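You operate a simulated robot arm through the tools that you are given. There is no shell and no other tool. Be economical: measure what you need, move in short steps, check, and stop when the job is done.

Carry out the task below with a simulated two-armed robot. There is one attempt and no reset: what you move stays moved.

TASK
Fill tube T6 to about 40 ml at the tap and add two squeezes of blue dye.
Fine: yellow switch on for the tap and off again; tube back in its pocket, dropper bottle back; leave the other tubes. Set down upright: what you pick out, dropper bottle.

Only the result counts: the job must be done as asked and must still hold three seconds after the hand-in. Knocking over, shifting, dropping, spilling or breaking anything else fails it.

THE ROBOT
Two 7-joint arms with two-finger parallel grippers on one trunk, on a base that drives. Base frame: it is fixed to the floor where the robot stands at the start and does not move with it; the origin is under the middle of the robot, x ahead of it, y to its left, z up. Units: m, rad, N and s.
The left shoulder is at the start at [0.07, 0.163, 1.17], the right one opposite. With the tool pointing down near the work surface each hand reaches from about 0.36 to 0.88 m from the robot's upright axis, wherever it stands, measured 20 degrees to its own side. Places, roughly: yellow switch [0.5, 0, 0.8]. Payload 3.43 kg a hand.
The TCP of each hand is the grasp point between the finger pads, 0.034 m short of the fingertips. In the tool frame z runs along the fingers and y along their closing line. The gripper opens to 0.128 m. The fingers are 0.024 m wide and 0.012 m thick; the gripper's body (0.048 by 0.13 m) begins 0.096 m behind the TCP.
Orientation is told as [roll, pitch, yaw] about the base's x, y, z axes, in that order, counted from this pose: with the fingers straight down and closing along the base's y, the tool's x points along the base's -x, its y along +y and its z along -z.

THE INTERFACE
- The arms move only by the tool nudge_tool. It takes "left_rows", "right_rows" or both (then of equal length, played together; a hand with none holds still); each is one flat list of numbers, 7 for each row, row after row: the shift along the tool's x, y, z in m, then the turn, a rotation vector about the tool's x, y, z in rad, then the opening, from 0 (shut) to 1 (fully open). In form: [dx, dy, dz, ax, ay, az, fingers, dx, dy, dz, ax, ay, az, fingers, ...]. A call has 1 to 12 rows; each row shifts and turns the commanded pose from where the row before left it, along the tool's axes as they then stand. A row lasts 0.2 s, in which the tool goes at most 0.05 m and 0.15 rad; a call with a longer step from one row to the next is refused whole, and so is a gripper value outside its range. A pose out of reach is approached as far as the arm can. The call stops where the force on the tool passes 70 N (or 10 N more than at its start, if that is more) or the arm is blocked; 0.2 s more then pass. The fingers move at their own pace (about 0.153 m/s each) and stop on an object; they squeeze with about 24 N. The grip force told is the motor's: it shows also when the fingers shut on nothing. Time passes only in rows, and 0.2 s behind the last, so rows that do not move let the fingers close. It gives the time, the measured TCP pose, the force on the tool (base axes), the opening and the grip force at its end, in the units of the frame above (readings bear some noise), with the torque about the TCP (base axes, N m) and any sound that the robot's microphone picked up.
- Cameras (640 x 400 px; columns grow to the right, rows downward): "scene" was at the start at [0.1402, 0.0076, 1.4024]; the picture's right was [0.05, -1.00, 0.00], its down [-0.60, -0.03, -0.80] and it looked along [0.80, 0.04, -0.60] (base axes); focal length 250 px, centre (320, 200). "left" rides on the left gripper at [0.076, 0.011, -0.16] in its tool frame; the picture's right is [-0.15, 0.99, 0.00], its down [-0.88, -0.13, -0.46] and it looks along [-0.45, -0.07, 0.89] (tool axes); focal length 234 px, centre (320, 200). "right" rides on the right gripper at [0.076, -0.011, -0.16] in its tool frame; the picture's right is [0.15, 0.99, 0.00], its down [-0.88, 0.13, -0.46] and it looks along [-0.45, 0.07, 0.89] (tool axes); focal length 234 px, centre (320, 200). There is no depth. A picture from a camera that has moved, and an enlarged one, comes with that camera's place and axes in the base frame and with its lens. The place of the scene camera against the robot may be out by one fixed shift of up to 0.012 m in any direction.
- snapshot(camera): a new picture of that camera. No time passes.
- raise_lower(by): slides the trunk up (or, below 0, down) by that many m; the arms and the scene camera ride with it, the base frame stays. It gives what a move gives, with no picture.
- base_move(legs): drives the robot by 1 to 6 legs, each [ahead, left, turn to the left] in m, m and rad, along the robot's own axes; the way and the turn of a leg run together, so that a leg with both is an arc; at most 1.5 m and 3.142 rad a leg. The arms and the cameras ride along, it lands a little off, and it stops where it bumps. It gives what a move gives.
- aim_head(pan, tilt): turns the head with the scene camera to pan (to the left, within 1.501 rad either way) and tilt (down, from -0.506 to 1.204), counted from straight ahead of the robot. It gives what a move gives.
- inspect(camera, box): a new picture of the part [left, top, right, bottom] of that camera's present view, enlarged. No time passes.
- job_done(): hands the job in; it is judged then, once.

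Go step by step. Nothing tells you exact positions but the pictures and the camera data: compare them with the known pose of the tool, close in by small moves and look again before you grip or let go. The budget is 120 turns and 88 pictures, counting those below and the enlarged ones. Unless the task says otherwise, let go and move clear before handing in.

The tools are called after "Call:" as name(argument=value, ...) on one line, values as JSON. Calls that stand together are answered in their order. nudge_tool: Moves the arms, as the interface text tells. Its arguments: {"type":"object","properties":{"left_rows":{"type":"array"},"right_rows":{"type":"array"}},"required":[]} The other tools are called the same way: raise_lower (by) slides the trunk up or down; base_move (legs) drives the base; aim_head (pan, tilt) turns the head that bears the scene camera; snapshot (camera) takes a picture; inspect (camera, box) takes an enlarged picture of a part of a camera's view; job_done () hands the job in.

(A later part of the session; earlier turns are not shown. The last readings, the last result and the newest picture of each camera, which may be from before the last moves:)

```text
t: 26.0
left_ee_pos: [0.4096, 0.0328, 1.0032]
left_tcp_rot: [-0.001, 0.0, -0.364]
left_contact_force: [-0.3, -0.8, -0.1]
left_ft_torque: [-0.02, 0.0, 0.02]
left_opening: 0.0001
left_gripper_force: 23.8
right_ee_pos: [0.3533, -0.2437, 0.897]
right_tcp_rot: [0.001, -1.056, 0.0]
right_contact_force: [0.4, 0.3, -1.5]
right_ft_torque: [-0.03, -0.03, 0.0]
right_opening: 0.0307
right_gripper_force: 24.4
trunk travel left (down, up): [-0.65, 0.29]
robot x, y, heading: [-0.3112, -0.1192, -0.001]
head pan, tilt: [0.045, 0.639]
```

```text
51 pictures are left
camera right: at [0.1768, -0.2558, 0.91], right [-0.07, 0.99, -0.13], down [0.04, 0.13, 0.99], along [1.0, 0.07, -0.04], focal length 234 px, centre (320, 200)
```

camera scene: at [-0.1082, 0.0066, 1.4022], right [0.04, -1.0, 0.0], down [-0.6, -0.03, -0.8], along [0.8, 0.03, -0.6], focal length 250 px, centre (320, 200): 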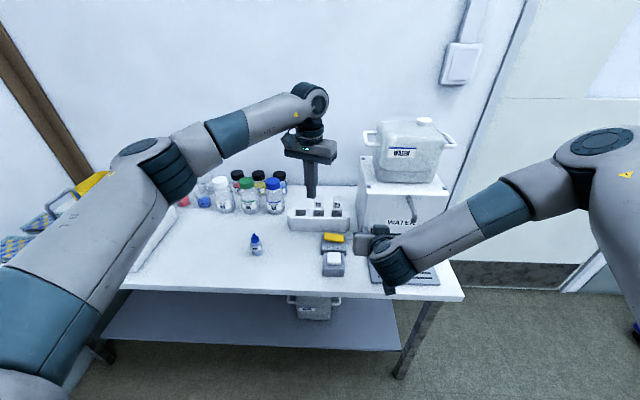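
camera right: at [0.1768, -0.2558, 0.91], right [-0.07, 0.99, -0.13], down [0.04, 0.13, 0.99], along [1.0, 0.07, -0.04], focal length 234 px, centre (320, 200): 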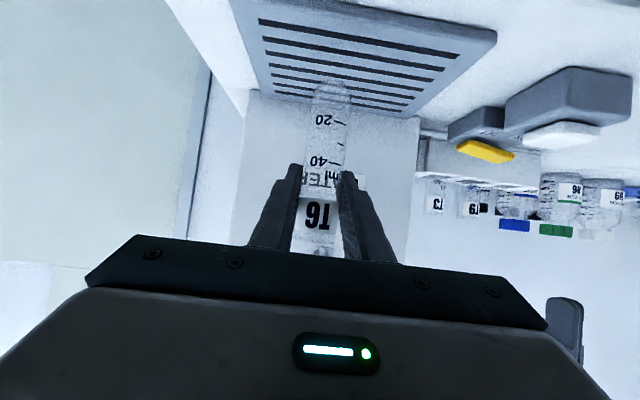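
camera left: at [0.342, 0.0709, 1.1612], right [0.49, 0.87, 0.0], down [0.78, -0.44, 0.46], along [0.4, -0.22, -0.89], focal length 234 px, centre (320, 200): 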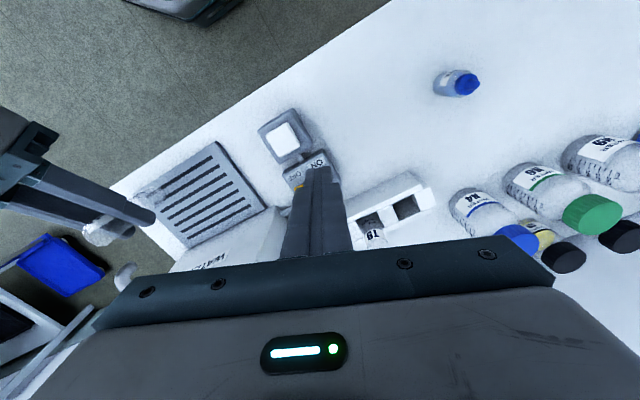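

Now I bring the tube forward under the spout.

Call:
nudge_tool(right_rows=[0, 0.013, 0, 0, 0, 0, 0.15, -0.011, 0, 0.0237, 0, 0, 0, 0.15, -0.011, 0, 0.0237, 0, 0, 0, 0.15], left_rows=[-0.015, 0.018, 0, 0, 0, 0, 0, -0.015, 0.018, 0, 0, 0, 0, 0, -0.015, 0.018, 0, 0, 0, 0, 0])

Call:
snapshot(camera="left")

Call:
inspect(camera="left", box=[0, 150, 192, 270])

Call:
inspect(camera="scene", box=[310, 150, 470, 250])

```text
t: 26.8
left_ee_pos: [0.4718, 0.0683, 1.0005]
left_tcp_rot: [-0.001, 0.002, -0.365]
left_contact_force: [0.6, 0.6, 1.4]
left_ft_torque: [-0.01, -0.01, -0.03]
left_opening: 0.0002
left_gripper_force: 24.6
right_ee_pos: [0.4045, -0.2313, 0.8939]
right_tcp_rot: [-0.001, -1.058, -0.001]
right_contact_force: [0.1, 0.2, 0.4]
right_ft_torque: [0.01, -0.01, 0.02]
right_opening: 0.0307
right_gripper_force: 23.9
trunk travel left (down, up): [-0.65, 0.29]
robot x, y, heading: [-0.3073, -0.1205, 0.002]
head pan, tilt: [0.045, 0.639]
```

```text
50 pictures are left
camera left: at [0.4052, 0.1062, 1.1605], right [0.49, 0.87, 0.0], down [0.78, -0.44, 0.45], along [0.4, -0.22, -0.89], focal length 234 px, centre (320, 200)
```

left: 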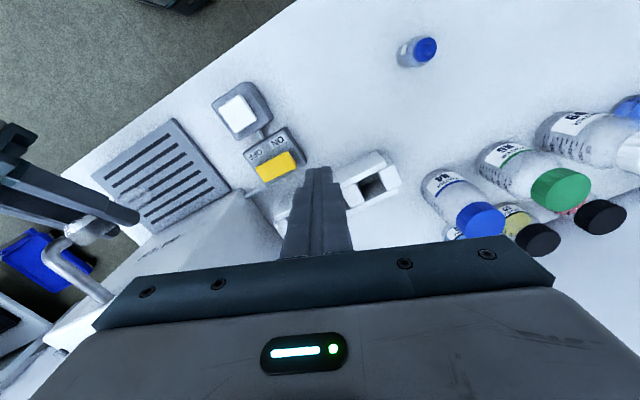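

```text
3.33 times, centred on (96, 210) of left
camera zoom: at [0.4052, 0.1062, 1.1605], right [0.49, 0.87, 0.0], down [0.78, -0.44, 0.45], along [0.4, -0.22, -0.89], focal length 781 px, centre (1067, 167)
```

zoom: 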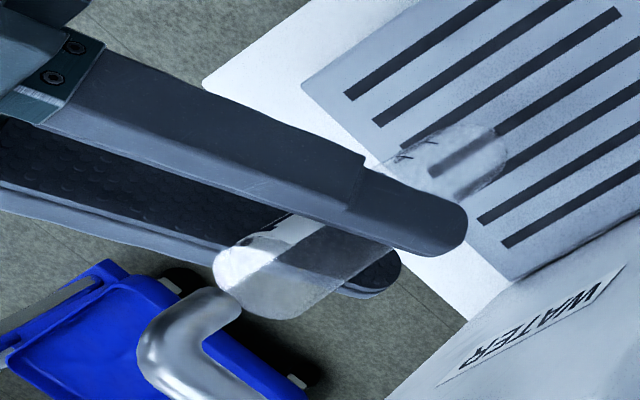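

```text
4.00 times, centred on (390, 200) of scene
camera zoom: at [-0.1698, -0.1131, 1.4023], right [0.05, -1.0, 0.0], down [-0.6, -0.03, -0.8], along [0.8, 0.04, -0.6], focal length 998 px, centre (40, 200)
```

zoom: 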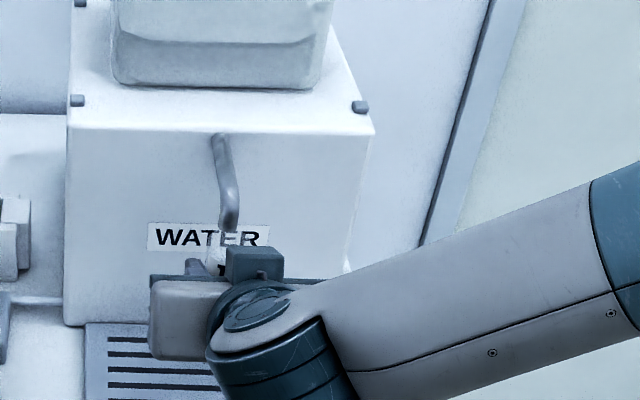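

I zoom the scene camera to compare the spout tip and the rim directly.

Call:
inspect(camera="scene", box=[340, 195, 388, 225])

```text
13.33 times, centred on (364, 210) of scene
camera zoom: at [-0.1698, -0.1131, 1.4023], right [0.05, -1.0, 0.0], down [-0.6, -0.03, -0.8], along [0.8, 0.04, -0.6], focal length 3328 px, centre (-267, 67)
```

zoom: 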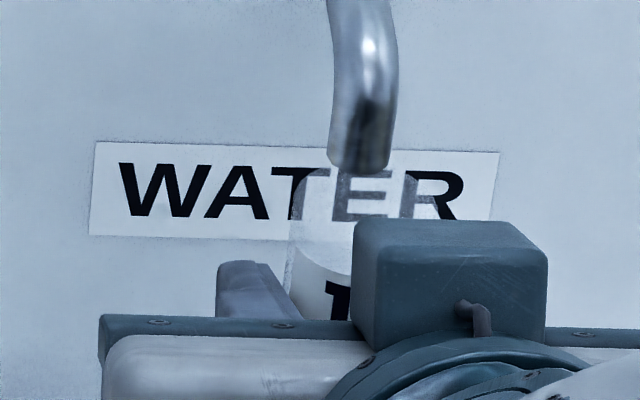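

The tube sits right under the spout with about a 1 cm gap. The rocker's ON end is about (0.480, 0.003), so I bring the left fingertips above it.

Call:
nudge_tool(left_rows=[-0.0077, -0.01445, 0.0325, 0, 0, 0, 0, -0.0077, -0.01445, 0.0325, 0, 0, 0, 0, -0.0077, -0.01445, 0.0325, 0, 0, 0, 0, -0.0077, -0.01445, 0.0325, 0, 0, 0, 0])

Call:
snapshot(camera="left")

Call:
inspect(camera="scene", box=[270, 190, 382, 260])

```text
t: 27.8
left_ee_pos: [0.4804, 0.0039, 0.8726]
left_tcp_rot: [0.0, 0.002, -0.364]
left_contact_force: [-0.1, -0.4, 0.2]
left_ft_torque: [0.02, -0.01, 0.0]
left_opening: 0.0003
left_gripper_force: 24.3
right_ee_pos: [0.405, -0.2317, 0.8937]
right_tcp_rot: [0.002, -1.057, -0.003]
right_contact_force: [0.9, -0.4, -0.7]
right_ft_torque: [0.0, 0.01, 0.0]
right_opening: 0.0307
right_gripper_force: 24.2
trunk travel left (down, up): [-0.65, 0.29]
robot x, y, heading: [-0.3129, -0.1212, -0.003]
head pan, tilt: [0.045, 0.639]
```

```text
46 pictures are left
camera left: at [0.4128, 0.0418, 1.0302], right [0.49, 0.87, 0.0], down [0.78, -0.44, 0.45], along [0.4, -0.22, -0.89], focal length 234 px, centre (320, 200)
```

left: 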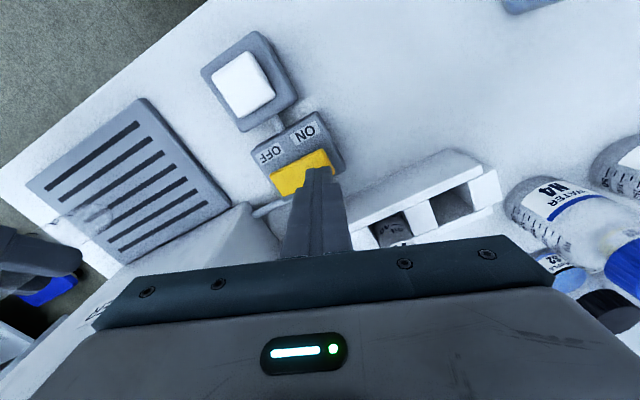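

```text
5.71 times, centred on (326, 225) of scene
camera zoom: at [-0.1693, -0.1133, 1.4023], right [0.05, -1.0, 0.0], down [-0.6, -0.03, -0.8], along [0.8, 0.04, -0.6], focal length 1426 px, centre (286, 57)
```

zoom: 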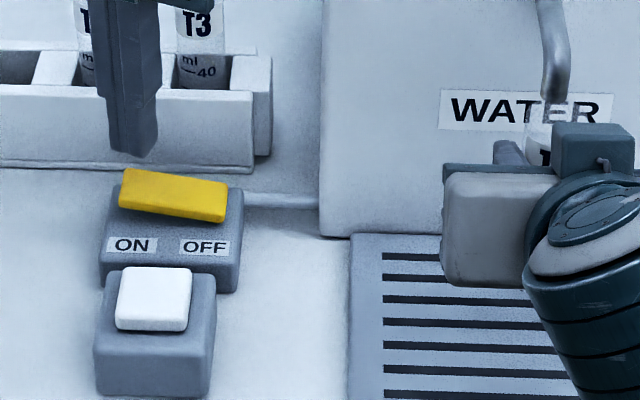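

The fingertips are above the ON end. I lower to contact.

Call:
nudge_tool(left_rows=[0, 0, 0.025, 0, 0, 0, 0, 0, 0, 0.012, 0, 0, 0, 0])

Call:
inspect(camera="scene", box=[270, 190, 382, 260])

```text
t: 28.4
left_ee_pos: [0.4795, 0.005, 0.8394]
left_tcp_rot: [0.0, -0.003, -0.362]
left_contact_force: [3.6, 2.6, 8.1]
left_ft_torque: [0.0, -0.16, 0.08]
left_opening: 0.0002
left_gripper_force: 23.7
right_ee_pos: [0.4045, -0.229, 0.8952]
right_tcp_rot: [0.0, -1.059, 0.002]
right_contact_force: [0.5, -0.1, 0.5]
right_ft_torque: [0.0, 0.01, 0.0]
right_opening: 0.0305
right_gripper_force: 24.2
trunk travel left (down, up): [-0.65, 0.29]
robot x, y, heading: [-0.3099, -0.1207, -0.002]
head pan, tilt: [0.045, 0.639]
```

```text
5.71 times, centred on (326, 225) of scene
camera zoom: at [-0.172, -0.1119, 1.4027], right [0.05, -1.0, 0.0], down [-0.59, -0.03, -0.8], along [0.8, 0.04, -0.6], focal length 1426 px, centre (286, 57)
```

zoom: 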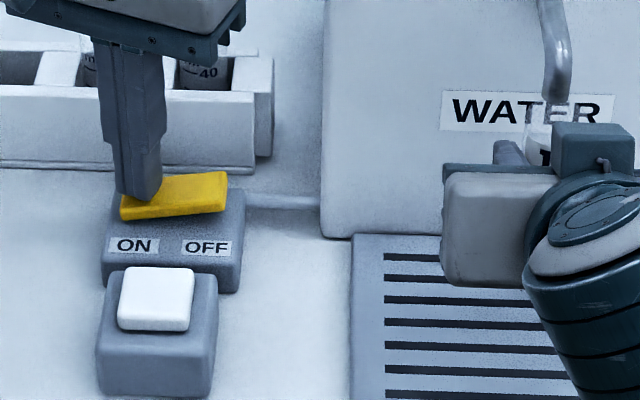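

The rocker flipped to ON. I move the fingertips over to above the OFF end and check the tube.

Call:
nudge_tool(left_rows=[0, 0, -0.025, 0, 0, 0, 0, -0.0144, -0.0373, 0, 0, 0, 0, 0])

Call:
inspect(camera="right", box=[240, 50, 400, 250])

```text
t: 29.0
left_ee_pos: [0.4795, -0.0374, 0.8589]
left_tcp_rot: [0.002, 0.004, -0.365]
left_contact_force: [-0.3, 0.1, 0.2]
left_ft_torque: [0.0, 0.02, 0.0]
left_opening: 0.0
left_gripper_force: 24.5
right_ee_pos: [0.4051, -0.2335, 0.894]
right_tcp_rot: [0.006, -1.058, -0.005]
right_contact_force: [0.1, -0.2, 0.3]
right_ft_torque: [0.0, 0.03, 0.0]
right_opening: 0.0308
right_gripper_force: 24.4
trunk travel left (down, up): [-0.65, 0.29]
robot x, y, heading: [-0.3113, -0.1189, -0.006]
head pan, tilt: [0.045, 0.639]
```

```text
2.00 times, centred on (320, 150) of right
camera zoom: at [0.2286, -0.2449, 0.9061], right [-0.07, 0.99, -0.13], down [0.04, 0.13, 0.99], along [1.0, 0.07, -0.04], focal length 468 px, centre (320, 300)
```

zoom: 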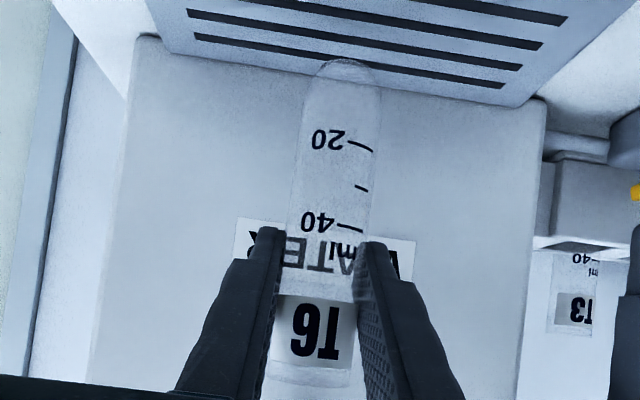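

Nothing clear yet; I let a little time pass and look again.

Call:
nudge_tool(left_rows=[0, 0, 0, 0, 0, 0, 0])

Call:
inspect(camera="right", box=[270, 70, 370, 190])

Call:
inspect(camera="scene", box=[340, 195, 388, 225])

```text
t: 29.4
left_ee_pos: [0.48, -0.0363, 0.86]
left_tcp_rot: [0.001, 0.001, -0.364]
left_contact_force: [-0.4, -0.4, 0.1]
left_ft_torque: [0.02, -0.01, 0.0]
left_opening: 0.0
left_gripper_force: 23.8
right_ee_pos: [0.404, -0.2302, 0.8933]
right_tcp_rot: [0.001, -1.057, -0.001]
right_contact_force: [-0.4, -0.4, -0.6]
right_ft_torque: [-0.01, 0.01, 0.03]
right_opening: 0.0307
right_gripper_force: 23.9
trunk travel left (down, up): [-0.65, 0.29]
robot x, y, heading: [-0.3093, -0.119, 0.002]
head pan, tilt: [0.045, 0.639]
```

```text
3.33 times, centred on (320, 130) of right
camera zoom: at [0.2281, -0.243, 0.9067], right [-0.07, 0.99, -0.13], down [0.03, 0.13, 0.99], along [1.0, 0.07, -0.04], focal length 781 px, centre (320, 433)
```

zoom: 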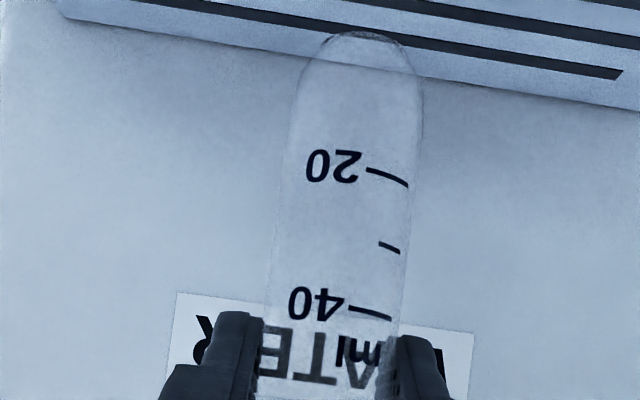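

```text
13.33 times, centred on (364, 210) of scene
camera zoom: at [-0.1707, -0.113, 1.4024], right [0.05, -1.0, 0.0], down [-0.6, -0.03, -0.8], along [0.8, 0.04, -0.6], focal length 3328 px, centre (-267, 67)
```

zoom: 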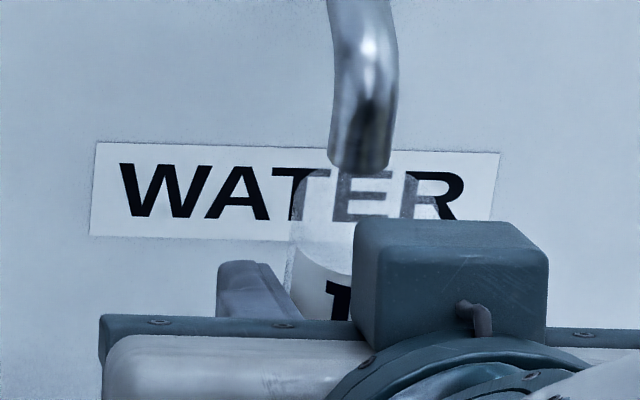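

No stream shows. I check whether the rocker stayed on.

Call:
inspect(camera="scene", box=[270, 190, 382, 260])

```text
5.71 times, centred on (326, 225) of scene
camera zoom: at [-0.1707, -0.113, 1.4024], right [0.05, -1.0, 0.0], down [-0.6, -0.03, -0.8], along [0.8, 0.04, -0.6], focal length 1426 px, centre (286, 57)
```

zoom: 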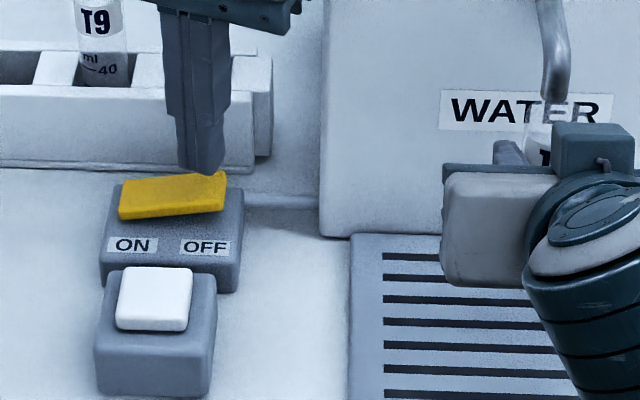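

The rocker is ON but no water runs, so the white button in line with it probably dispenses while pressed. I move above it at about (0.385, -0.02) and watch the tube.

Call:
nudge_tool(left_rows=[0.0472, -0.0096, 0, 0, 0, 0, 0, 0.0472, -0.0096, 0, 0, 0, 0, 0])

Call:
snapshot(camera="scene")

Call:
inspect(camera="right", box=[270, 70, 370, 190])

Call:
snapshot(camera="left")

```text
t: 30.0
left_ee_pos: [0.3823, -0.0221, 0.8597]
left_tcp_rot: [0.001, 0.001, -0.363]
left_contact_force: [-0.1, -0.7, -0.1]
left_ft_torque: [0.03, -0.03, 0.0]
left_opening: 0.0
left_gripper_force: 24.4
right_ee_pos: [0.404, -0.2308, 0.8944]
right_tcp_rot: [0.0, -1.057, -0.001]
right_contact_force: [0.2, -1.1, -1.0]
right_ft_torque: [-0.01, 0.01, -0.01]
right_opening: 0.0307
right_gripper_force: 23.9
trunk travel left (down, up): [-0.65, 0.29]
robot x, y, heading: [-0.3127, -0.1231, -0.001]
head pan, tilt: [0.045, 0.639]
```

```text
39 pictures are left
camera scene: at [-0.1713, -0.1123, 1.4025], right [0.04, -1.0, 0.0], down [-0.6, -0.03, -0.8], along [0.8, 0.04, -0.6], focal length 250 px, centre (320, 200)
```

scene: 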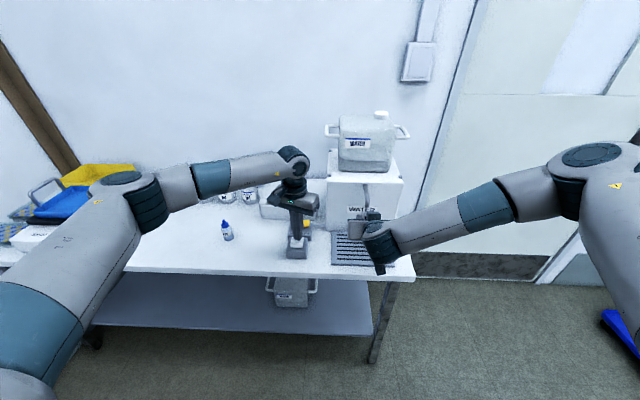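

```text
3.33 times, centred on (320, 130) of right
camera zoom: at [0.2277, -0.2428, 0.9071], right [-0.07, 0.99, -0.13], down [0.03, 0.13, 0.99], along [1.0, 0.07, -0.04], focal length 781 px, centre (320, 433)
```

zoom: 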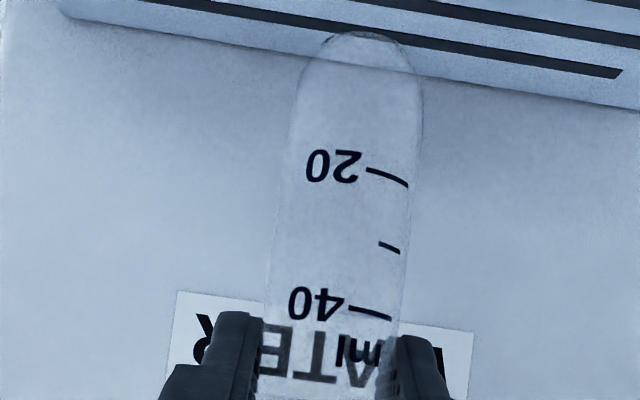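

```text
37 pictures are left
camera left: at [0.3156, 0.0165, 1.0188], right [0.49, 0.87, 0.0], down [0.78, -0.43, 0.46], along [0.4, -0.22, -0.89], focal length 234 px, centre (320, 200)
```

left: 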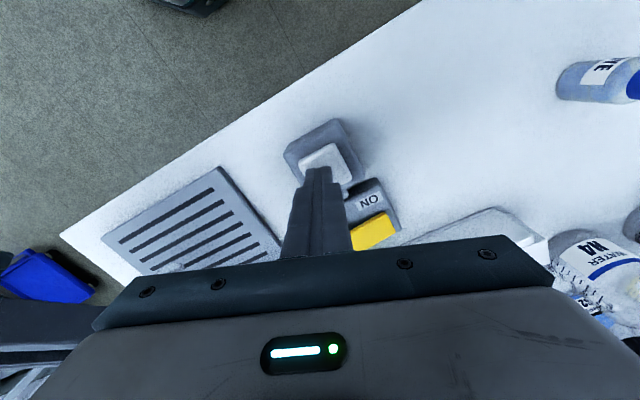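

The tube is still empty. The fingertips are above the white pad, so I press it lightly.

Call:
nudge_tool(left_rows=[0, 0, 0.022, 0, 0, 0, 0, 0, 0, 0.008, 0, 0, 0, 0])

Call:
inspect(camera="right", box=[270, 70, 370, 190])

```text
t: 30.6
left_ee_pos: [0.383, -0.022, 0.8368]
left_tcp_rot: [0.002, -0.009, -0.362]
left_contact_force: [-0.2, 0.1, 36.7]
left_ft_torque: [0.09, 0.09, 0.07]
left_opening: 0.0002
left_gripper_force: 23.7
right_ee_pos: [0.4021, -0.232, 0.8972]
right_tcp_rot: [0.002, -1.061, -0.002]
right_contact_force: [0.4, 0.9, -0.3]
right_ft_torque: [-0.01, 0.01, -0.03]
right_opening: 0.0308
right_gripper_force: 24.0
trunk travel left (down, up): [-0.65, 0.29]
robot x, y, heading: [-0.3116, -0.1225, -0.0]
head pan, tilt: [0.045, 0.639]
heard: click
```

```text
3.33 times, centred on (320, 130) of right
camera zoom: at [0.2256, -0.2434, 0.909], right [-0.07, 0.99, -0.13], down [0.03, 0.13, 0.99], along [1.0, 0.07, -0.04], focal length 781 px, centre (320, 433)
```

zoom: 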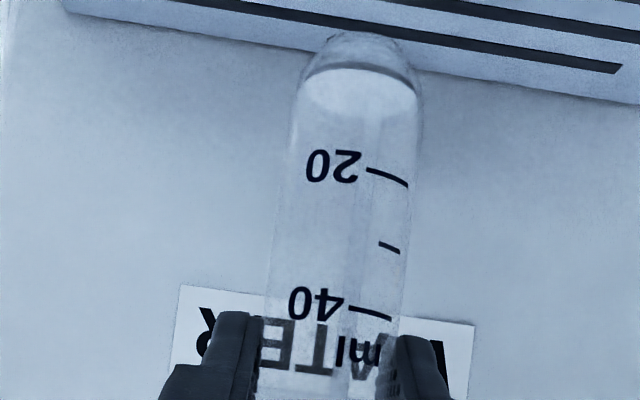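

A click, and water runs into the tube: roughly 6 ml so far. I hold another step.

Call:
nudge_tool(left_rows=[0, 0, 0, 0, 0, 0, 0])

Call:
inspect(camera="right", box=[270, 70, 370, 190])

```text
t: 31.0
left_ee_pos: [0.3828, -0.0221, 0.8371]
left_tcp_rot: [0.001, -0.01, -0.364]
left_contact_force: [4.7, -0.4, 41.0]
left_ft_torque: [0.09, -0.01, 0.08]
left_opening: 0.0001
left_gripper_force: 24.2
right_ee_pos: [0.4011, -0.2316, 0.8975]
right_tcp_rot: [0.003, -1.061, 0.0]
right_contact_force: [-0.7, -0.4, -0.2]
right_ft_torque: [0.01, 0.03, 0.01]
right_opening: 0.0308
right_gripper_force: 23.9
trunk travel left (down, up): [-0.65, 0.29]
robot x, y, heading: [-0.31, -0.1215, 0.002]
head pan, tilt: [0.045, 0.639]
```

```text
3.33 times, centred on (320, 130) of right
camera zoom: at [0.2255, -0.2435, 0.9088], right [-0.07, 0.99, -0.13], down [0.03, 0.13, 0.99], along [1.0, 0.07, -0.04], focal length 781 px, centre (320, 433)
```

zoom: 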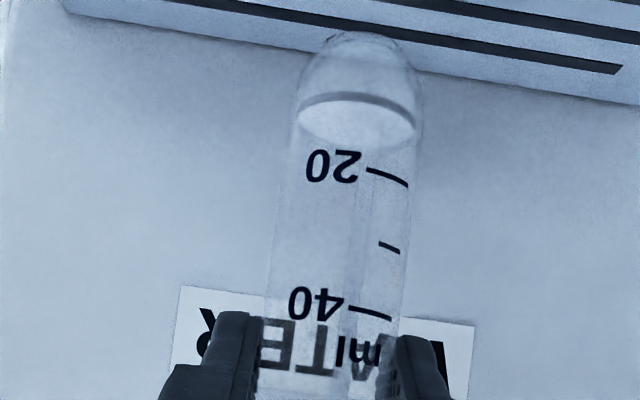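

About 10 ml at t=31.0, rising at about 10 ml/s. I hold for 2 s more, then check.

Call:
nudge_tool(left_rows=[0, 0, 0, 0, 0, 0, 0, 0, 0, 0, 0, 0, 0, 0, 0, 0, 0, 0, 0, 0, 0, 0, 0, 0, 0, 0, 0, 0, 0, 0, 0, 0, 0, 0, 0, 0, 0, 0, 0, 0, 0, 0, 0, 0, 0, 0, 0, 0, 0, 0, 0, 0, 0, 0, 0, 0, 0, 0, 0, 0, 0, 0, 0])

Call:
inspect(camera="right", box=[270, 70, 370, 190])

```text
t: 33.0
left_ee_pos: [0.3836, -0.0205, 0.8375]
left_tcp_rot: [0.001, -0.008, -0.364]
left_contact_force: [5.1, -0.6, 41.2]
left_ft_torque: [0.01, -0.06, 0.0]
left_opening: 0.0
left_gripper_force: 23.4
right_ee_pos: [0.4016, -0.2321, 0.8961]
right_tcp_rot: [0.001, -1.062, -0.001]
right_contact_force: [-1.0, -0.9, -0.3]
right_ft_torque: [0.01, -0.01, -0.01]
right_opening: 0.0309
right_gripper_force: 23.7
trunk travel left (down, up): [-0.65, 0.29]
robot x, y, heading: [-0.31, -0.1169, 0.002]
head pan, tilt: [0.045, 0.639]
```

```text
3.33 times, centred on (320, 130) of right
camera zoom: at [0.2256, -0.2434, 0.9085], right [-0.07, 0.99, -0.13], down [0.03, 0.13, 0.99], along [1.0, 0.07, -0.04], focal length 781 px, centre (320, 433)
```

zoom: 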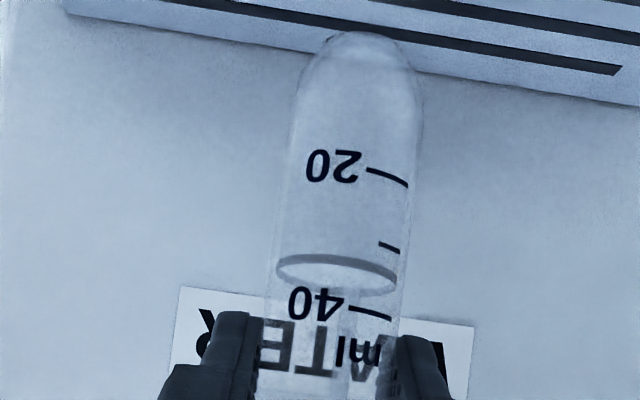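

About 33 ml. I hold two more steps, then release.

Call:
nudge_tool(left_rows=[0, 0, 0, 0, 0, 0, 0, 0, 0, 0, 0, 0, 0, 0, 0, 0, -0.03, 0, 0, 0, 0])

Call:
inspect(camera="right", box=[270, 70, 370, 190])

```text
t: 33.8
left_ee_pos: [0.3815, -0.0204, 0.8565]
left_tcp_rot: [0.0, 0.007, -0.366]
left_contact_force: [0.6, 0.7, 0.6]
left_ft_torque: [-0.03, -0.01, 0.0]
left_opening: 0.0003
left_gripper_force: 23.5
right_ee_pos: [0.4058, -0.2303, 0.8924]
right_tcp_rot: [-0.001, -1.058, -0.001]
right_contact_force: [0.5, -0.8, -0.2]
right_ft_torque: [-0.01, 0.04, -0.01]
right_opening: 0.0312
right_gripper_force: 24.4
trunk travel left (down, up): [-0.65, 0.29]
robot x, y, heading: [-0.3105, -0.1193, -0.001]
head pan, tilt: [0.045, 0.639]
```

```text
3.33 times, centred on (320, 130) of right
camera zoom: at [0.2288, -0.2425, 0.9054], right [-0.07, 0.99, -0.13], down [0.04, 0.13, 0.99], along [1.0, 0.07, -0.04], focal length 781 px, centre (320, 433)
```

zoom: 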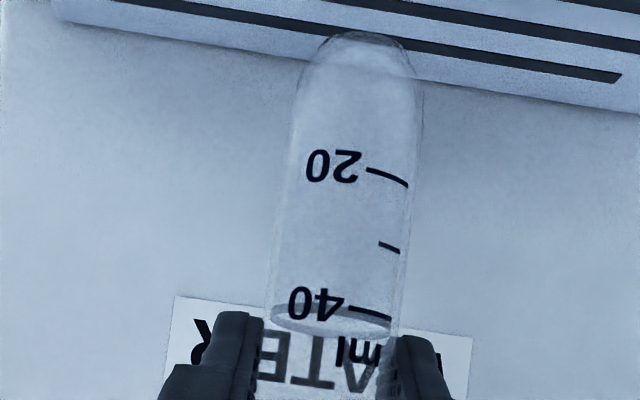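

The level is right at the 40 mark and flow has stopped. Now I press the OFF end of the yellow rocker.

Call:
nudge_tool(left_rows=[-0.0486, 0.0101, -0.005, 0, 0, 0, 0, -0.0486, 0.0101, -0.005, 0, 0, 0, 0, 0, 0, 0.02, 0, 0, 0, 0, 0, 0, 0.013, 0, 0, 0, 0])

Call:
inspect(camera="scene", box=[270, 190, 382, 260])

Call:
inspect(camera="right", box=[270, 70, 370, 190])

```text
t: 34.8
left_ee_pos: [0.4834, -0.0386, 0.839]
left_tcp_rot: [0.001, 0.003, -0.364]
left_contact_force: [0.5, 0.0, -0.4]
left_ft_torque: [-0.01, 0.01, -0.02]
left_opening: 0.0
left_gripper_force: 24.5
right_ee_pos: [0.4041, -0.2312, 0.8947]
right_tcp_rot: [0.002, -1.058, -0.002]
right_contact_force: [0.8, -0.2, 0.3]
right_ft_torque: [0.03, 0.02, 0.02]
right_opening: 0.0308
right_gripper_force: 24.0
trunk travel left (down, up): [-0.65, 0.29]
robot x, y, heading: [-0.3117, -0.1229, -0.001]
head pan, tilt: [0.045, 0.639]
```

```text
5.71 times, centred on (326, 225) of scene
camera zoom: at [-0.1703, -0.1136, 1.4024], right [0.05, -1.0, 0.0], down [-0.6, -0.03, -0.8], along [0.8, 0.04, -0.6], focal length 1426 px, centre (286, 57)
```

zoom: 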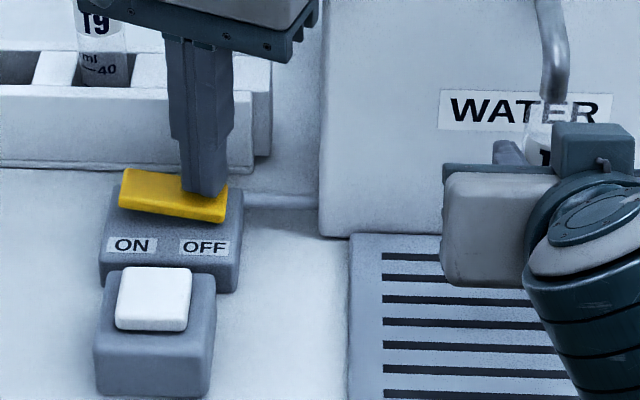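

```text
3.33 times, centred on (320, 130) of right
camera zoom: at [0.2284, -0.2435, 0.9065], right [-0.07, 0.99, -0.13], down [0.04, 0.13, 0.99], along [1.0, 0.07, -0.04], focal length 781 px, centre (320, 433)
```

zoom: 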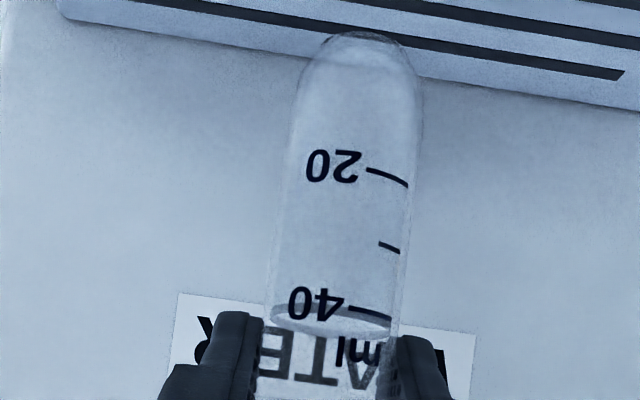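

The rocker is OFF and the tube holds about 40 ml. I raise the left hand away to the left, and draw the tube gently back from the spout and up.

Call:
nudge_tool(left_rows=[0, 0, -0.045, 0, 0, 0, 0, 0, 0, -0.045, 0, 0, 0, 0, 0.0144, 0.0373, -0.025, 0, 0, 0, 0, 0.0144, 0.0373, -0.025, 0, 0, 0, 0, 0.0144, 0.0373, -0.025, 0, 0, 0, 0, 0.0144, 0.0373, -0.025, 0, 0, 0, 0, 0.0144, 0.0373, -0.025, 0, 0, 0, 0], right_rows=[0.0098, 0, -0.0174, 0, 0, 0, 0.15, 0.0098, 0, -0.0174, 0, 0, 0, 0.15, 0.0098, 0, -0.0174, 0, 0, 0, 0.15, -0.0218, 0, -0.01225, 0, 0, 0, 0.15, -0.0218, 0, -0.01225, 0, 0, 0, 0.15, -0.0218, 0, -0.01225, 0, 0, 0, 0.15, -0.0218, 0, -0.01225, 0, 0, 0, 0.15])

Call:
base_move(legs=[[0, 0.12, 0]])

Call:
nudge_tool(right_rows=[0, 0.02, 0, 0, 0, 0, 0.15, 0, 0.03, 0, 0, 0, 0, 0.15, 0, 0.03, 0, 0, 0, 0, 0.15, 0, 0.03, 0, 0, 0, 0, 0.15, 0, 0.03, 0, 0, 0, 0, 0.15, 0, 0.03, 0, 0, 0, 0, 0.15, 0, 0.03, 0, 0, 0, 0, 0.15, 0, 0.015, 0, 0, 0, 0, 0.15])

```text
t: 36.4
left_ee_pos: [0.4508, 0.15, 1.021]
left_tcp_rot: [-0.003, -0.002, -0.368]
left_contact_force: [-0.5, -0.2, -0.6]
left_ft_torque: [0.09, -0.07, 0.01]
left_opening: 0.0
left_gripper_force: 23.8
left hand out of reach, approached as far as the arm can: row 6, 7
right_ee_pos: [0.3433, -0.2281, 0.9945]
right_tcp_rot: [-0.006, -1.059, 0.006]
right_contact_force: [-0.7, 1.5, 0.3]
right_ft_torque: [-0.05, 0.04, -0.04]
right_opening: 0.031
right_gripper_force: 24.4
trunk travel left (down, up): [-0.65, 0.29]
robot x, y, heading: [-0.307, -0.1217, -0.001]
head pan, tilt: [0.045, 0.639]
```

```text
t: 37.6
left_ee_pos: [0.4531, 0.2669, 1.0198]
left_tcp_rot: [-0.001, -0.001, -0.367]
left_contact_force: [0.1, 0.0, -0.6]
left_ft_torque: [0.01, -0.03, -0.01]
left_opening: 0.0
left_gripper_force: 23.9
right_ee_pos: [0.3457, -0.1107, 0.993]
right_tcp_rot: [0.0, -1.059, -0.002]
right_contact_force: [-0.4, 0.3, -1.0]
right_ft_torque: [0.0, -0.02, -0.03]
right_opening: 0.031
right_gripper_force: 24.2
trunk travel left (down, up): [-0.65, 0.29]
robot x, y, heading: [-0.3106, 0.0024, 0.003]
head pan, tilt: [0.045, 0.639]
```

```text
t: 39.4
left_ee_pos: [0.4525, 0.2678, 1.02]
left_tcp_rot: [0.001, 0.0, -0.365]
left_contact_force: [-0.1, 0.5, -0.5]
left_ft_torque: [0.0, -0.01, -0.02]
left_opening: 0.0
left_gripper_force: 24.0
right_ee_pos: [0.3465, 0.1036, 0.9916]
right_tcp_rot: [-0.003, -1.058, -0.002]
right_contact_force: [-0.4, 0.0, -1.5]
right_ft_torque: [0.0, 0.01, 0.01]
right_opening: 0.031
right_gripper_force: 23.8
trunk travel left (down, up): [-0.65, 0.29]
robot x, y, heading: [-0.3123, 0.0029, -0.001]
head pan, tilt: [0.045, 0.639]
```

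I drive forward 0.16 m so the tube comes in front of its pocket, still high.

Call:
base_move(legs=[[0.16, 0, 0]])

Call:
snapshot(camera="right")

Call:
snapshot(camera="left")

```text
t: 40.8
left_ee_pos: [0.6114, 0.266, 1.0212]
left_tcp_rot: [0.001, -0.001, -0.367]
left_contact_force: [0.0, -0.7, 0.3]
left_ft_torque: [0.0, 0.02, 0.01]
left_opening: 0.0
left_gripper_force: 23.8
right_ee_pos: [0.5062, 0.1027, 0.9917]
right_tcp_rot: [0.0, -1.057, -0.003]
right_contact_force: [-0.9, 0.1, 0.2]
right_ft_torque: [0.03, -0.01, -0.02]
right_opening: 0.0309
right_gripper_force: 24.2
trunk travel left (down, up): [-0.65, 0.29]
robot x, y, heading: [-0.1487, 0.003, -0.006]
head pan, tilt: [0.045, 0.639]
```

```text
30 pictures are left
camera right: at [0.3296, 0.0915, 1.0043], right [-0.07, 0.99, -0.13], down [0.04, 0.13, 0.99], along [1.0, 0.06, -0.04], focal length 234 px, centre (320, 200)
```

right: 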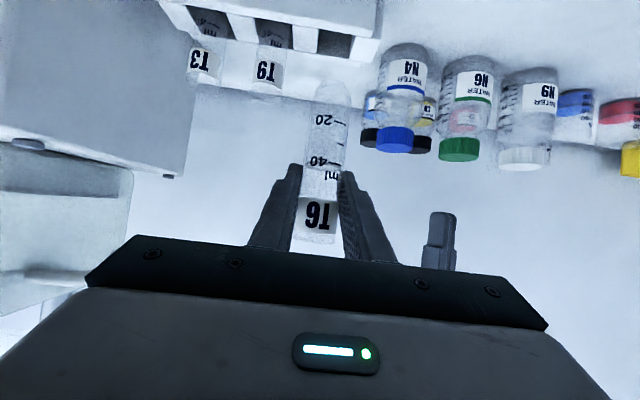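

```text
29 pictures are left
camera left: at [0.5442, 0.3047, 1.1787], right [0.49, 0.87, 0.0], down [0.78, -0.44, 0.46], along [0.4, -0.22, -0.89], focal length 234 px, centre (320, 200)
```

left: 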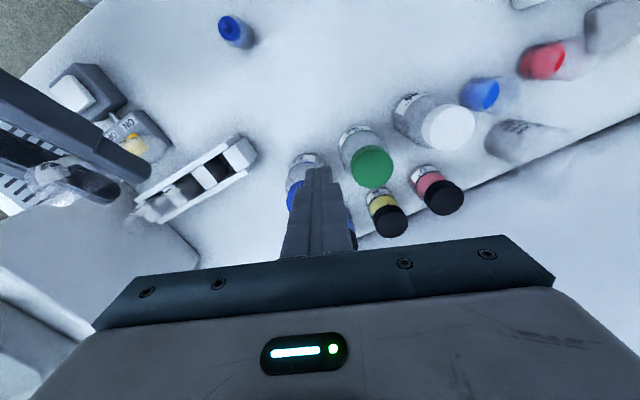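

The level looks fine. I line the tube up over its pocket at the recorded grasp point (x 0.573, y 0.103), about 9 cm above seated, and check.

Call:
nudge_tool(right_rows=[0, 0, 0.0192, 0, 0.013, 0, 0.15, 0.0008, 0, 0.02, 0, 0, 0, 0.15, 0.0008, 0, 0.02, 0, 0, 0, 0.15, 0.0009, 0, 0.02, 0, 0, 0, 0.15])

Call:
inspect(camera="left", box=[60, 110, 260, 235])

Call:
inspect(camera="right", box=[220, 0, 420, 250])

```text
t: 41.8
left_ee_pos: [0.6129, 0.2666, 1.02]
left_tcp_rot: [0.0, -0.001, -0.368]
left_contact_force: [0.3, 0.3, 0.5]
left_ft_torque: [-0.03, -0.04, 0.0]
left_opening: 0.0
left_gripper_force: 23.6
right_ee_pos: [0.5743, 0.1028, 0.9502]
right_tcp_rot: [0.001, -1.045, -0.002]
right_contact_force: [-1.0, -0.3, -0.4]
right_ft_torque: [0.03, 0.02, 0.0]
right_opening: 0.0311
right_gripper_force: 24.1
trunk travel left (down, up): [-0.65, 0.29]
robot x, y, heading: [-0.1552, 0.0012, -0.009]
head pan, tilt: [0.045, 0.639]
```

```text
3.20 times, centred on (160, 172) of left
camera zoom: at [0.5448, 0.3048, 1.1781], right [0.49, 0.87, 0.0], down [0.78, -0.44, 0.46], along [0.4, -0.22, -0.89], focal length 749 px, centre (832, 288)
```

zoom: 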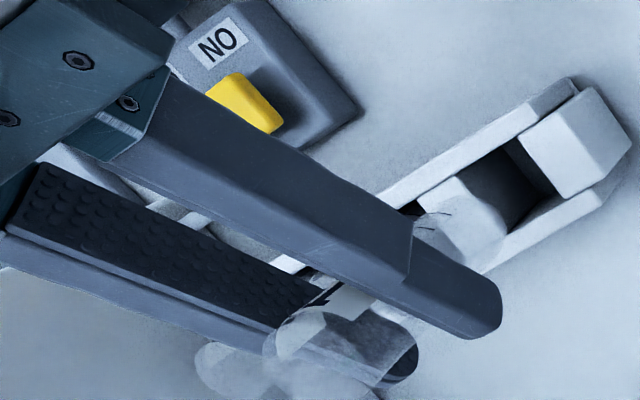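

```text
1.60 times, centred on (320, 125) of right
camera zoom: at [0.398, 0.0914, 0.9645], right [-0.07, 0.99, -0.13], down [0.05, 0.13, 0.99], along [1.0, 0.06, -0.06], focal length 375 px, centre (320, 320)
```

zoom: 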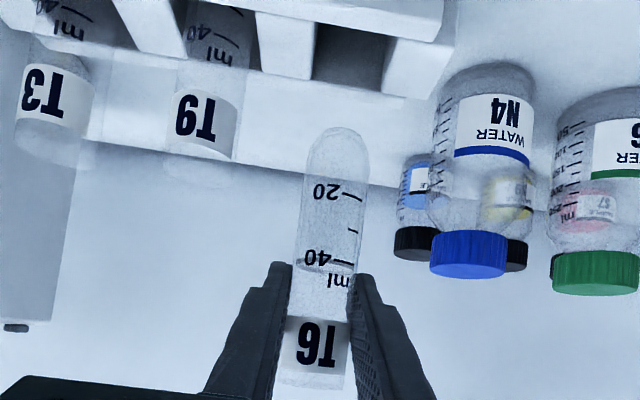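

The tube points into the empty pocket. I lower slowly, stopping about 1 cm above seated.

Call:
nudge_tool(right_rows=[0.0178, 0, 0.0092, 0, 0, 0, 0.15, 0.0173, 0, 0.01, 0, 0, 0, 0.15, 0.013, 0, 0.0075, 0, 0, 0, 0.15, 0.013, 0, 0.0075, 0, 0, 0, 0.15, 0.0085, 0, 0.005, 0, 0, 0, 0.15])

Call:
inspect(camera="right", box=[220, 50, 420, 250])

```text
t: 43.0
left_ee_pos: [0.6117, 0.2673, 1.0198]
left_tcp_rot: [0.002, 0.0, -0.366]
left_contact_force: [-0.6, -0.3, -0.1]
left_ft_torque: [-0.01, -0.01, 0.01]
left_opening: 0.0002
left_gripper_force: 23.7
right_ee_pos: [0.5738, 0.104, 0.8694]
right_tcp_rot: [0.001, -1.046, -0.004]
right_contact_force: [0.4, -0.2, 0.8]
right_ft_torque: [0.03, -0.01, 0.0]
right_opening: 0.031
right_gripper_force: 24.3
trunk travel left (down, up): [-0.65, 0.29]
robot x, y, heading: [-0.1508, -0.0017, -0.005]
head pan, tilt: [0.045, 0.639]
```

```text
2.00 times, centred on (320, 150) of right
camera zoom: at [0.397, 0.092, 0.8852], right [-0.07, 0.99, -0.13], down [0.05, 0.13, 0.99], along [1.0, 0.06, -0.06], focal length 468 px, centre (320, 300)
```

zoom: 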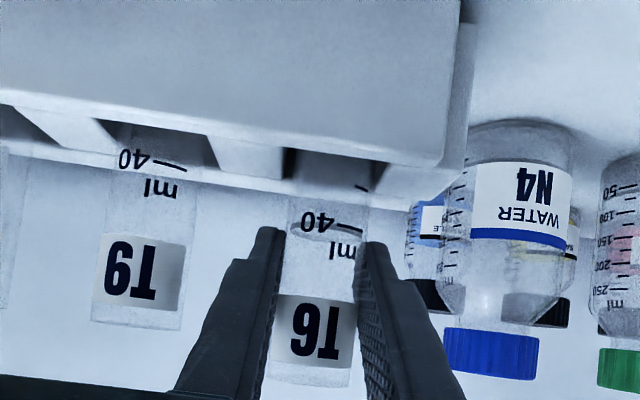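

The tube is in the pocket. I lower the last centimetre and check the contact force.

Call:
nudge_tool(right_rows=[0.0045, 0, 0.0026, 0, 0, 0, 0.15, 0.0043, 0, 0.0025, 0, 0, 0, 0.15, 0.0013, 0, 0.0007, 0, 0, 0, 0.15])

```text
t: 43.8
left_ee_pos: [0.6125, 0.2673, 1.0191]
left_tcp_rot: [-0.002, 0.001, -0.367]
left_contact_force: [0.0, -0.8, -0.6]
left_ft_torque: [-0.02, -0.05, -0.02]
left_opening: 0.0
left_gripper_force: 23.6
right_ee_pos: [0.5734, 0.1038, 0.8586]
right_tcp_rot: [0.0, -1.046, -0.003]
right_contact_force: [0.6, -0.1, -1.6]
right_ft_torque: [-0.02, -0.02, 0.03]
right_opening: 0.031
right_gripper_force: 24.4
trunk travel left (down, up): [-0.65, 0.29]
robot x, y, heading: [-0.1527, 0.0052, -0.003]
head pan, tilt: [0.045, 0.639]
```

Call:
nudge_tool(right_rows=[0.0013, 0, 0.0008, 0, 0, 0, 0.15, 0.0009, 0, 0.0005, 0, 0, 0, 0.15])

```text
t: 44.4
left_ee_pos: [0.6108, 0.2658, 1.0202]
left_tcp_rot: [0.001, 0.0, -0.367]
left_contact_force: [0.6, -0.4, -0.7]
left_ft_torque: [0.0, 0.0, 0.02]
left_opening: 0.0
left_gripper_force: 24.0
right_ee_pos: [0.5726, 0.1024, 0.8577]
right_tcp_rot: [0.0, -1.047, -0.003]
right_contact_force: [0.3, -0.1, 6.7]
right_ft_torque: [0.03, -0.01, 0.0]
right_opening: 0.0309
right_gripper_force: 24.5
trunk travel left (down, up): [-0.65, 0.29]
robot x, y, heading: [-0.1519, -0.0003, -0.003]
head pan, tilt: [0.045, 0.639]
```

The 6.7 N upward force shows the tube is seated. I open gently and withdraw straight along the fingers.

Call:
nudge_tool(right_rows=[0, 0, 0, 0, 0, 0, 0.3, 0, 0, 0, 0, 0, 0, 0.42, 0, 0, 0, 0, 0, 0, 0.42, 0, 0, -0.02, 0, 0, 0, 0.42, 0, 0, -0.03, 0, 0, 0, 0.42, 0, 0, -0.04, 0, 0, 0, 0.42])

Call:
inspect(camera="right", box=[180, 50, 460, 250])

```text
t: 45.8
left_ee_pos: [0.6118, 0.2677, 1.0195]
left_tcp_rot: [0.001, -0.001, -0.368]
left_contact_force: [-0.8, 0.7, -0.1]
left_ft_torque: [-0.03, -0.04, 0.03]
left_opening: 0.0
left_gripper_force: 24.1
right_ee_pos: [0.4941, 0.1032, 0.9023]
right_tcp_rot: [0.001, -1.045, -0.003]
right_contact_force: [0.1, -0.1, -0.2]
right_ft_torque: [0.01, -0.02, 0.01]
right_opening: 0.0536
right_gripper_force: 0.0
trunk travel left (down, up): [-0.65, 0.29]
robot x, y, heading: [-0.156, -0.0007, -0.006]
head pan, tilt: [0.045, 0.639]
```

```text
2.00 times, centred on (320, 150) of right
camera zoom: at [0.3177, 0.0911, 0.9177], right [-0.07, 0.99, -0.13], down [0.05, 0.13, 0.99], along [1.0, 0.06, -0.06], focal length 468 px, centre (320, 300)
```

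zoom: 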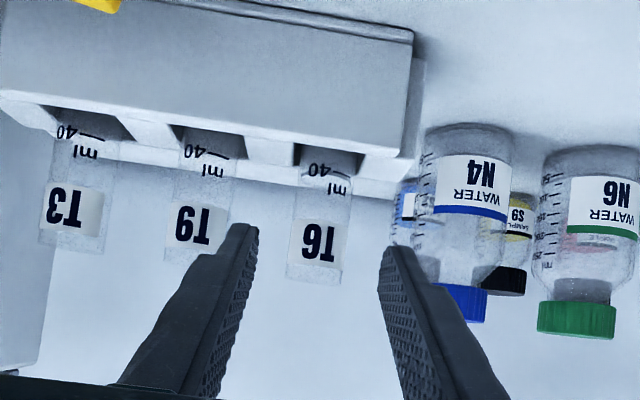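

T6 stands in its pocket again. Next comes the dye: I park the right hand back, and bring the left hand to a 60° forward tilt with opened fingers.

Call:
nudge_tool(right_rows=[-0.005, 0, -0.0248, 0, 0, 0, 0.42, -0.005, -0.027, -0.0248, 0, 0, 0, 0.42, -0.005, -0.027, -0.0248, 0, 0, 0, 0.42, -0.005, -0.027, -0.0248, 0, 0, 0, 0.42, -0.005, -0.027, -0.0248, 0, 0, 0, 0.42, -0.005, -0.027, -0.0248, 0, 0, 0, 0.42], left_rows=[0, 0, -0.03, 0, 0, -0.061, 0, 0, 0, -0.03, 0, 0, -0.061, 0, 0, 0, -0.03, 0, 0, -0.061, 0, 0, 0, -0.01, 0, 0, -0.061, 0, 0.04, 0, 0, 0, 0, -0.061, 0, 0.04, 0, 0, 0, 0, -0.061, 0])

Call:
nudge_tool(left_rows=[0.04, 0, 0, 0, -0.15, 0, 0.5, 0, 0, -0.02, 0, -0.15, 0, 0.5, 0, 0, -0.02, 0, -0.15, 0, 0.5, 0, 0, -0.02, 0, -0.15, 0, 0.5, 0, 0, -0.02, 0, -0.15, 0, 0.5, 0, 0, -0.02, 0, -0.15, 0, 0.5, 0, 0, -0.02, 0, -0.147, 0, 0.5])

```text
t: 47.2
left_ee_pos: [0.5308, 0.2729, 1.1236]
left_tcp_rot: [0.0, -0.002, 0.0]
left_contact_force: [-0.2, 0.5, 1.2]
left_ft_torque: [0.02, -0.03, 0.02]
left_opening: 0.0
left_gripper_force: 23.3
right_ee_pos: [0.3777, -0.0334, 1.004]
right_tcp_rot: [0.002, -1.048, -0.005]
right_contact_force: [-0.9, -0.5, -0.3]
right_ft_torque: [-0.03, -0.01, 0.04]
right_opening: 0.0537
right_gripper_force: 0.0
trunk travel left (down, up): [-0.65, 0.29]
robot x, y, heading: [-0.1529, -0.0001, -0.006]
head pan, tilt: [0.045, 0.639]
```

```text
t: 48.8
left_ee_pos: [0.4311, 0.274, 1.2189]
left_tcp_rot: [0.0, -1.048, 0.001]
left_contact_force: [-0.8, -0.3, 0.1]
left_ft_torque: [0.01, 0.01, 0.03]
left_opening: 0.064
left_gripper_force: 0.1
right_ee_pos: [0.3787, -0.0306, 1.0012]
right_tcp_rot: [-0.001, -1.045, -0.001]
right_contact_force: [0.0, 0.5, 0.5]
right_ft_torque: [0.02, -0.02, -0.02]
right_opening: 0.0538
right_gripper_force: 0.0
trunk travel left (down, up): [-0.65, 0.29]
robot x, y, heading: [-0.1497, 0.0033, -0.004]
head pan, tilt: [0.045, 0.639]
```

I test in free air, without the bottle, whether the left wrist can make the half turn needed for tipping.

Call:
nudge_tool(left_rows=[0, 0, 0.03, 0, -0.15, 0, 0.5, 0, 0, 0.03, 0, -0.15, 0, 0.5, 0, 0, 0.03, 0, -0.15, 0, 0.5, 0, 0, 0, 0, 0, -0.15, 0.5, 0, 0, 0, 0, 0, -0.15, 0.5, 0, 0, 0, 0, 0, -0.15, 0.5, 0, 0, 0, 0, 0, -0.15, 0.5, 0, 0, 0, 0, 0, -0.15, 0.5, 0, 0, 0, 0, 0, -0.15, 0.5, 0, 0, 0, 0, 0, -0.15, 0.5, 0, 0, 0, 0, 0, -0.15, 0.5, 0, 0, 0, 0, 0, -0.15, 0.5])

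Call:
nudge_tool(left_rows=[0, 0, 0, 0, 0, -0.15, 0.5, 0, 0, 0, 0, 0, -0.15, 0.5, 0, 0, 0, 0, 0, -0.15, 0.5, 0, 0, 0, 0, 0, -0.15, 0.5, 0, 0, 0, 0, 0, -0.15, 0.5, 0, 0, 0, 0, 0, -0.15, 0.5, 0, 0, 0, 0, 0, -0.15, 0.5, 0, 0, 0, 0, 0, -0.15, 0.5, 0, 0, 0, 0, 0, -0.15, 0.5, 0, 0, 0, 0, 0, -0.15, 0.5, 0, 0, 0, 0, 0, -0.15, 0.5, 0, 0, 0, 0, 0, -0.141, 0.5])

```text
t: 51.4
left_ee_pos: [0.5069, 0.2936, 1.1758]
left_tcp_rot: [-1.447, -0.294, 1.504]
left_contact_force: [-0.3, 0.2, -0.5]
left_ft_torque: [-0.01, 0.0, -0.03]
left_opening: 0.064
left_gripper_force: 0.0
left hand out of reach, approached as far as the arm can: row 3, 4
right_ee_pos: [0.379, -0.0303, 1.0007]
right_tcp_rot: [-0.001, -1.045, -0.004]
right_contact_force: [0.2, 0.9, -0.3]
right_ft_torque: [-0.01, 0.03, 0.01]
right_opening: 0.054
right_gripper_force: 0.0
trunk travel left (down, up): [-0.65, 0.29]
robot x, y, heading: [-0.1526, 0.0029, -0.002]
head pan, tilt: [0.045, 0.639]
```

```text
t: 54.0
left_ee_pos: [0.5064, 0.2936, 1.1762]
left_tcp_rot: [-0.57, 1.431, 2.535]
left_contact_force: [-0.2, 0.0, 0.0]
left_ft_torque: [-0.05, 0.02, -0.01]
left_opening: 0.064
left_gripper_force: 0.0
right_ee_pos: [0.3797, -0.0326, 1.0015]
right_tcp_rot: [0.0, -1.046, -0.004]
right_contact_force: [0.5, -0.2, 0.1]
right_ft_torque: [0.0, 0.02, 0.0]
right_opening: 0.0537
right_gripper_force: 0.0
trunk travel left (down, up): [-0.65, 0.29]
robot x, y, heading: [-0.1519, -0.0052, -0.005]
head pan, tilt: [0.045, 0.639]
```

The half turn works: the tool points forward with its camera up. I rewind it to the 60° forward tilt for grasping the bottle.

Call:
nudge_tool(left_rows=[0, 0, 0, 0, 0, 0.15, 0.5, 0, 0, 0, 0, 0, 0.15, 0.5, 0, 0, 0, 0, 0, 0.15, 0.5, 0, 0, 0, 0, 0, 0.15, 0.5, 0, 0, 0, 0, 0, 0.15, 0.5, 0, 0, 0, 0, 0, 0.15, 0.5, 0, 0, 0, 0, 0, 0.15, 0.5, 0, 0, 0, 0, 0, 0.15, 0.5, 0, 0, 0, 0, 0, 0.15, 0.5, 0, 0, 0, 0, 0, 0.15, 0.5, 0, 0, 0, 0, 0, 0.15, 0.5, 0, 0, 0, 0, 0, 0.15, 0.5])

Call:
nudge_tool(left_rows=[0, 0, 0, 0, 0, 0.15, 0.5, 0, 0, 0, 0, 0, 0.15, 0.5, 0, 0, 0, 0, 0, 0.15, 0.5, 0, 0, 0, 0, 0, 0.15, 0.5, 0, 0, 0, 0, 0, 0.15, 0.5, 0, 0, -0.03, 0, 0.1, 0.15, 0.5, 0, 0, -0.03, 0, 0.1, 0.15, 0.5, 0, 0, -0.03, 0, 0.1, 0.15, 0.5])

```text
t: 56.6
left_ee_pos: [0.5059, 0.2941, 1.1773]
left_tcp_rot: [-1.447, -0.306, 1.501]
left_contact_force: [0.2, -0.1, -0.2]
left_ft_torque: [0.01, -0.02, 0.01]
left_opening: 0.064
left_gripper_force: 0.1
right_ee_pos: [0.379, -0.0308, 1.0019]
right_tcp_rot: [0.0, -1.046, -0.004]
right_contact_force: [0.8, 0.2, -0.3]
right_ft_torque: [-0.02, 0.0, 0.0]
right_opening: 0.054
right_gripper_force: 0.1
trunk travel left (down, up): [-0.65, 0.29]
robot x, y, heading: [-0.1557, -0.003, 0.0]
head pan, tilt: [0.045, 0.639]
```

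```text
refused: row 6 steps farther than a row can; nothing moved
```

Call:
nudge_tool(left_rows=[0, 0, 0, 0, 0, 0.15, 0.5, 0, 0, 0, 0, 0, 0.15, 0.5, 0, 0, 0, 0, 0, 0.15, 0.5, 0, 0, 0, 0, 0, 0.15, 0.5, 0, 0, 0, 0, 0, 0.15, 0.5, 0, 0, 0, 0, 0, 0.15, 0.5, 0, 0, -0.03, 0, 0.15, 0, 0.5, 0, 0, -0.03, 0, 0.15, 0, 0.5, 0, 0, -0.03, 0, 0, 0.15, 0.5, 0, 0, 0, 0, 0, 0.15, 0.5])

```text
t: 58.8
left_ee_pos: [0.4204, 0.3016, 1.1985]
left_tcp_rot: [-0.213, -1.161, 0.086]
left_contact_force: [0.2, 0.2, -0.7]
left_ft_torque: [0.02, 0.01, 0.0]
left_opening: 0.0639
left_gripper_force: 0.0
right_ee_pos: [0.3798, -0.0324, 1.001]
right_tcp_rot: [0.0, -1.044, -0.003]
right_contact_force: [-0.3, -0.1, -0.1]
right_ft_torque: [-0.03, -0.03, 0.03]
right_opening: 0.0536
right_gripper_force: 0.0
trunk travel left (down, up): [-0.65, 0.29]
robot x, y, heading: [-0.1516, -0.0014, -0.0]
head pan, tilt: [0.045, 0.639]
```

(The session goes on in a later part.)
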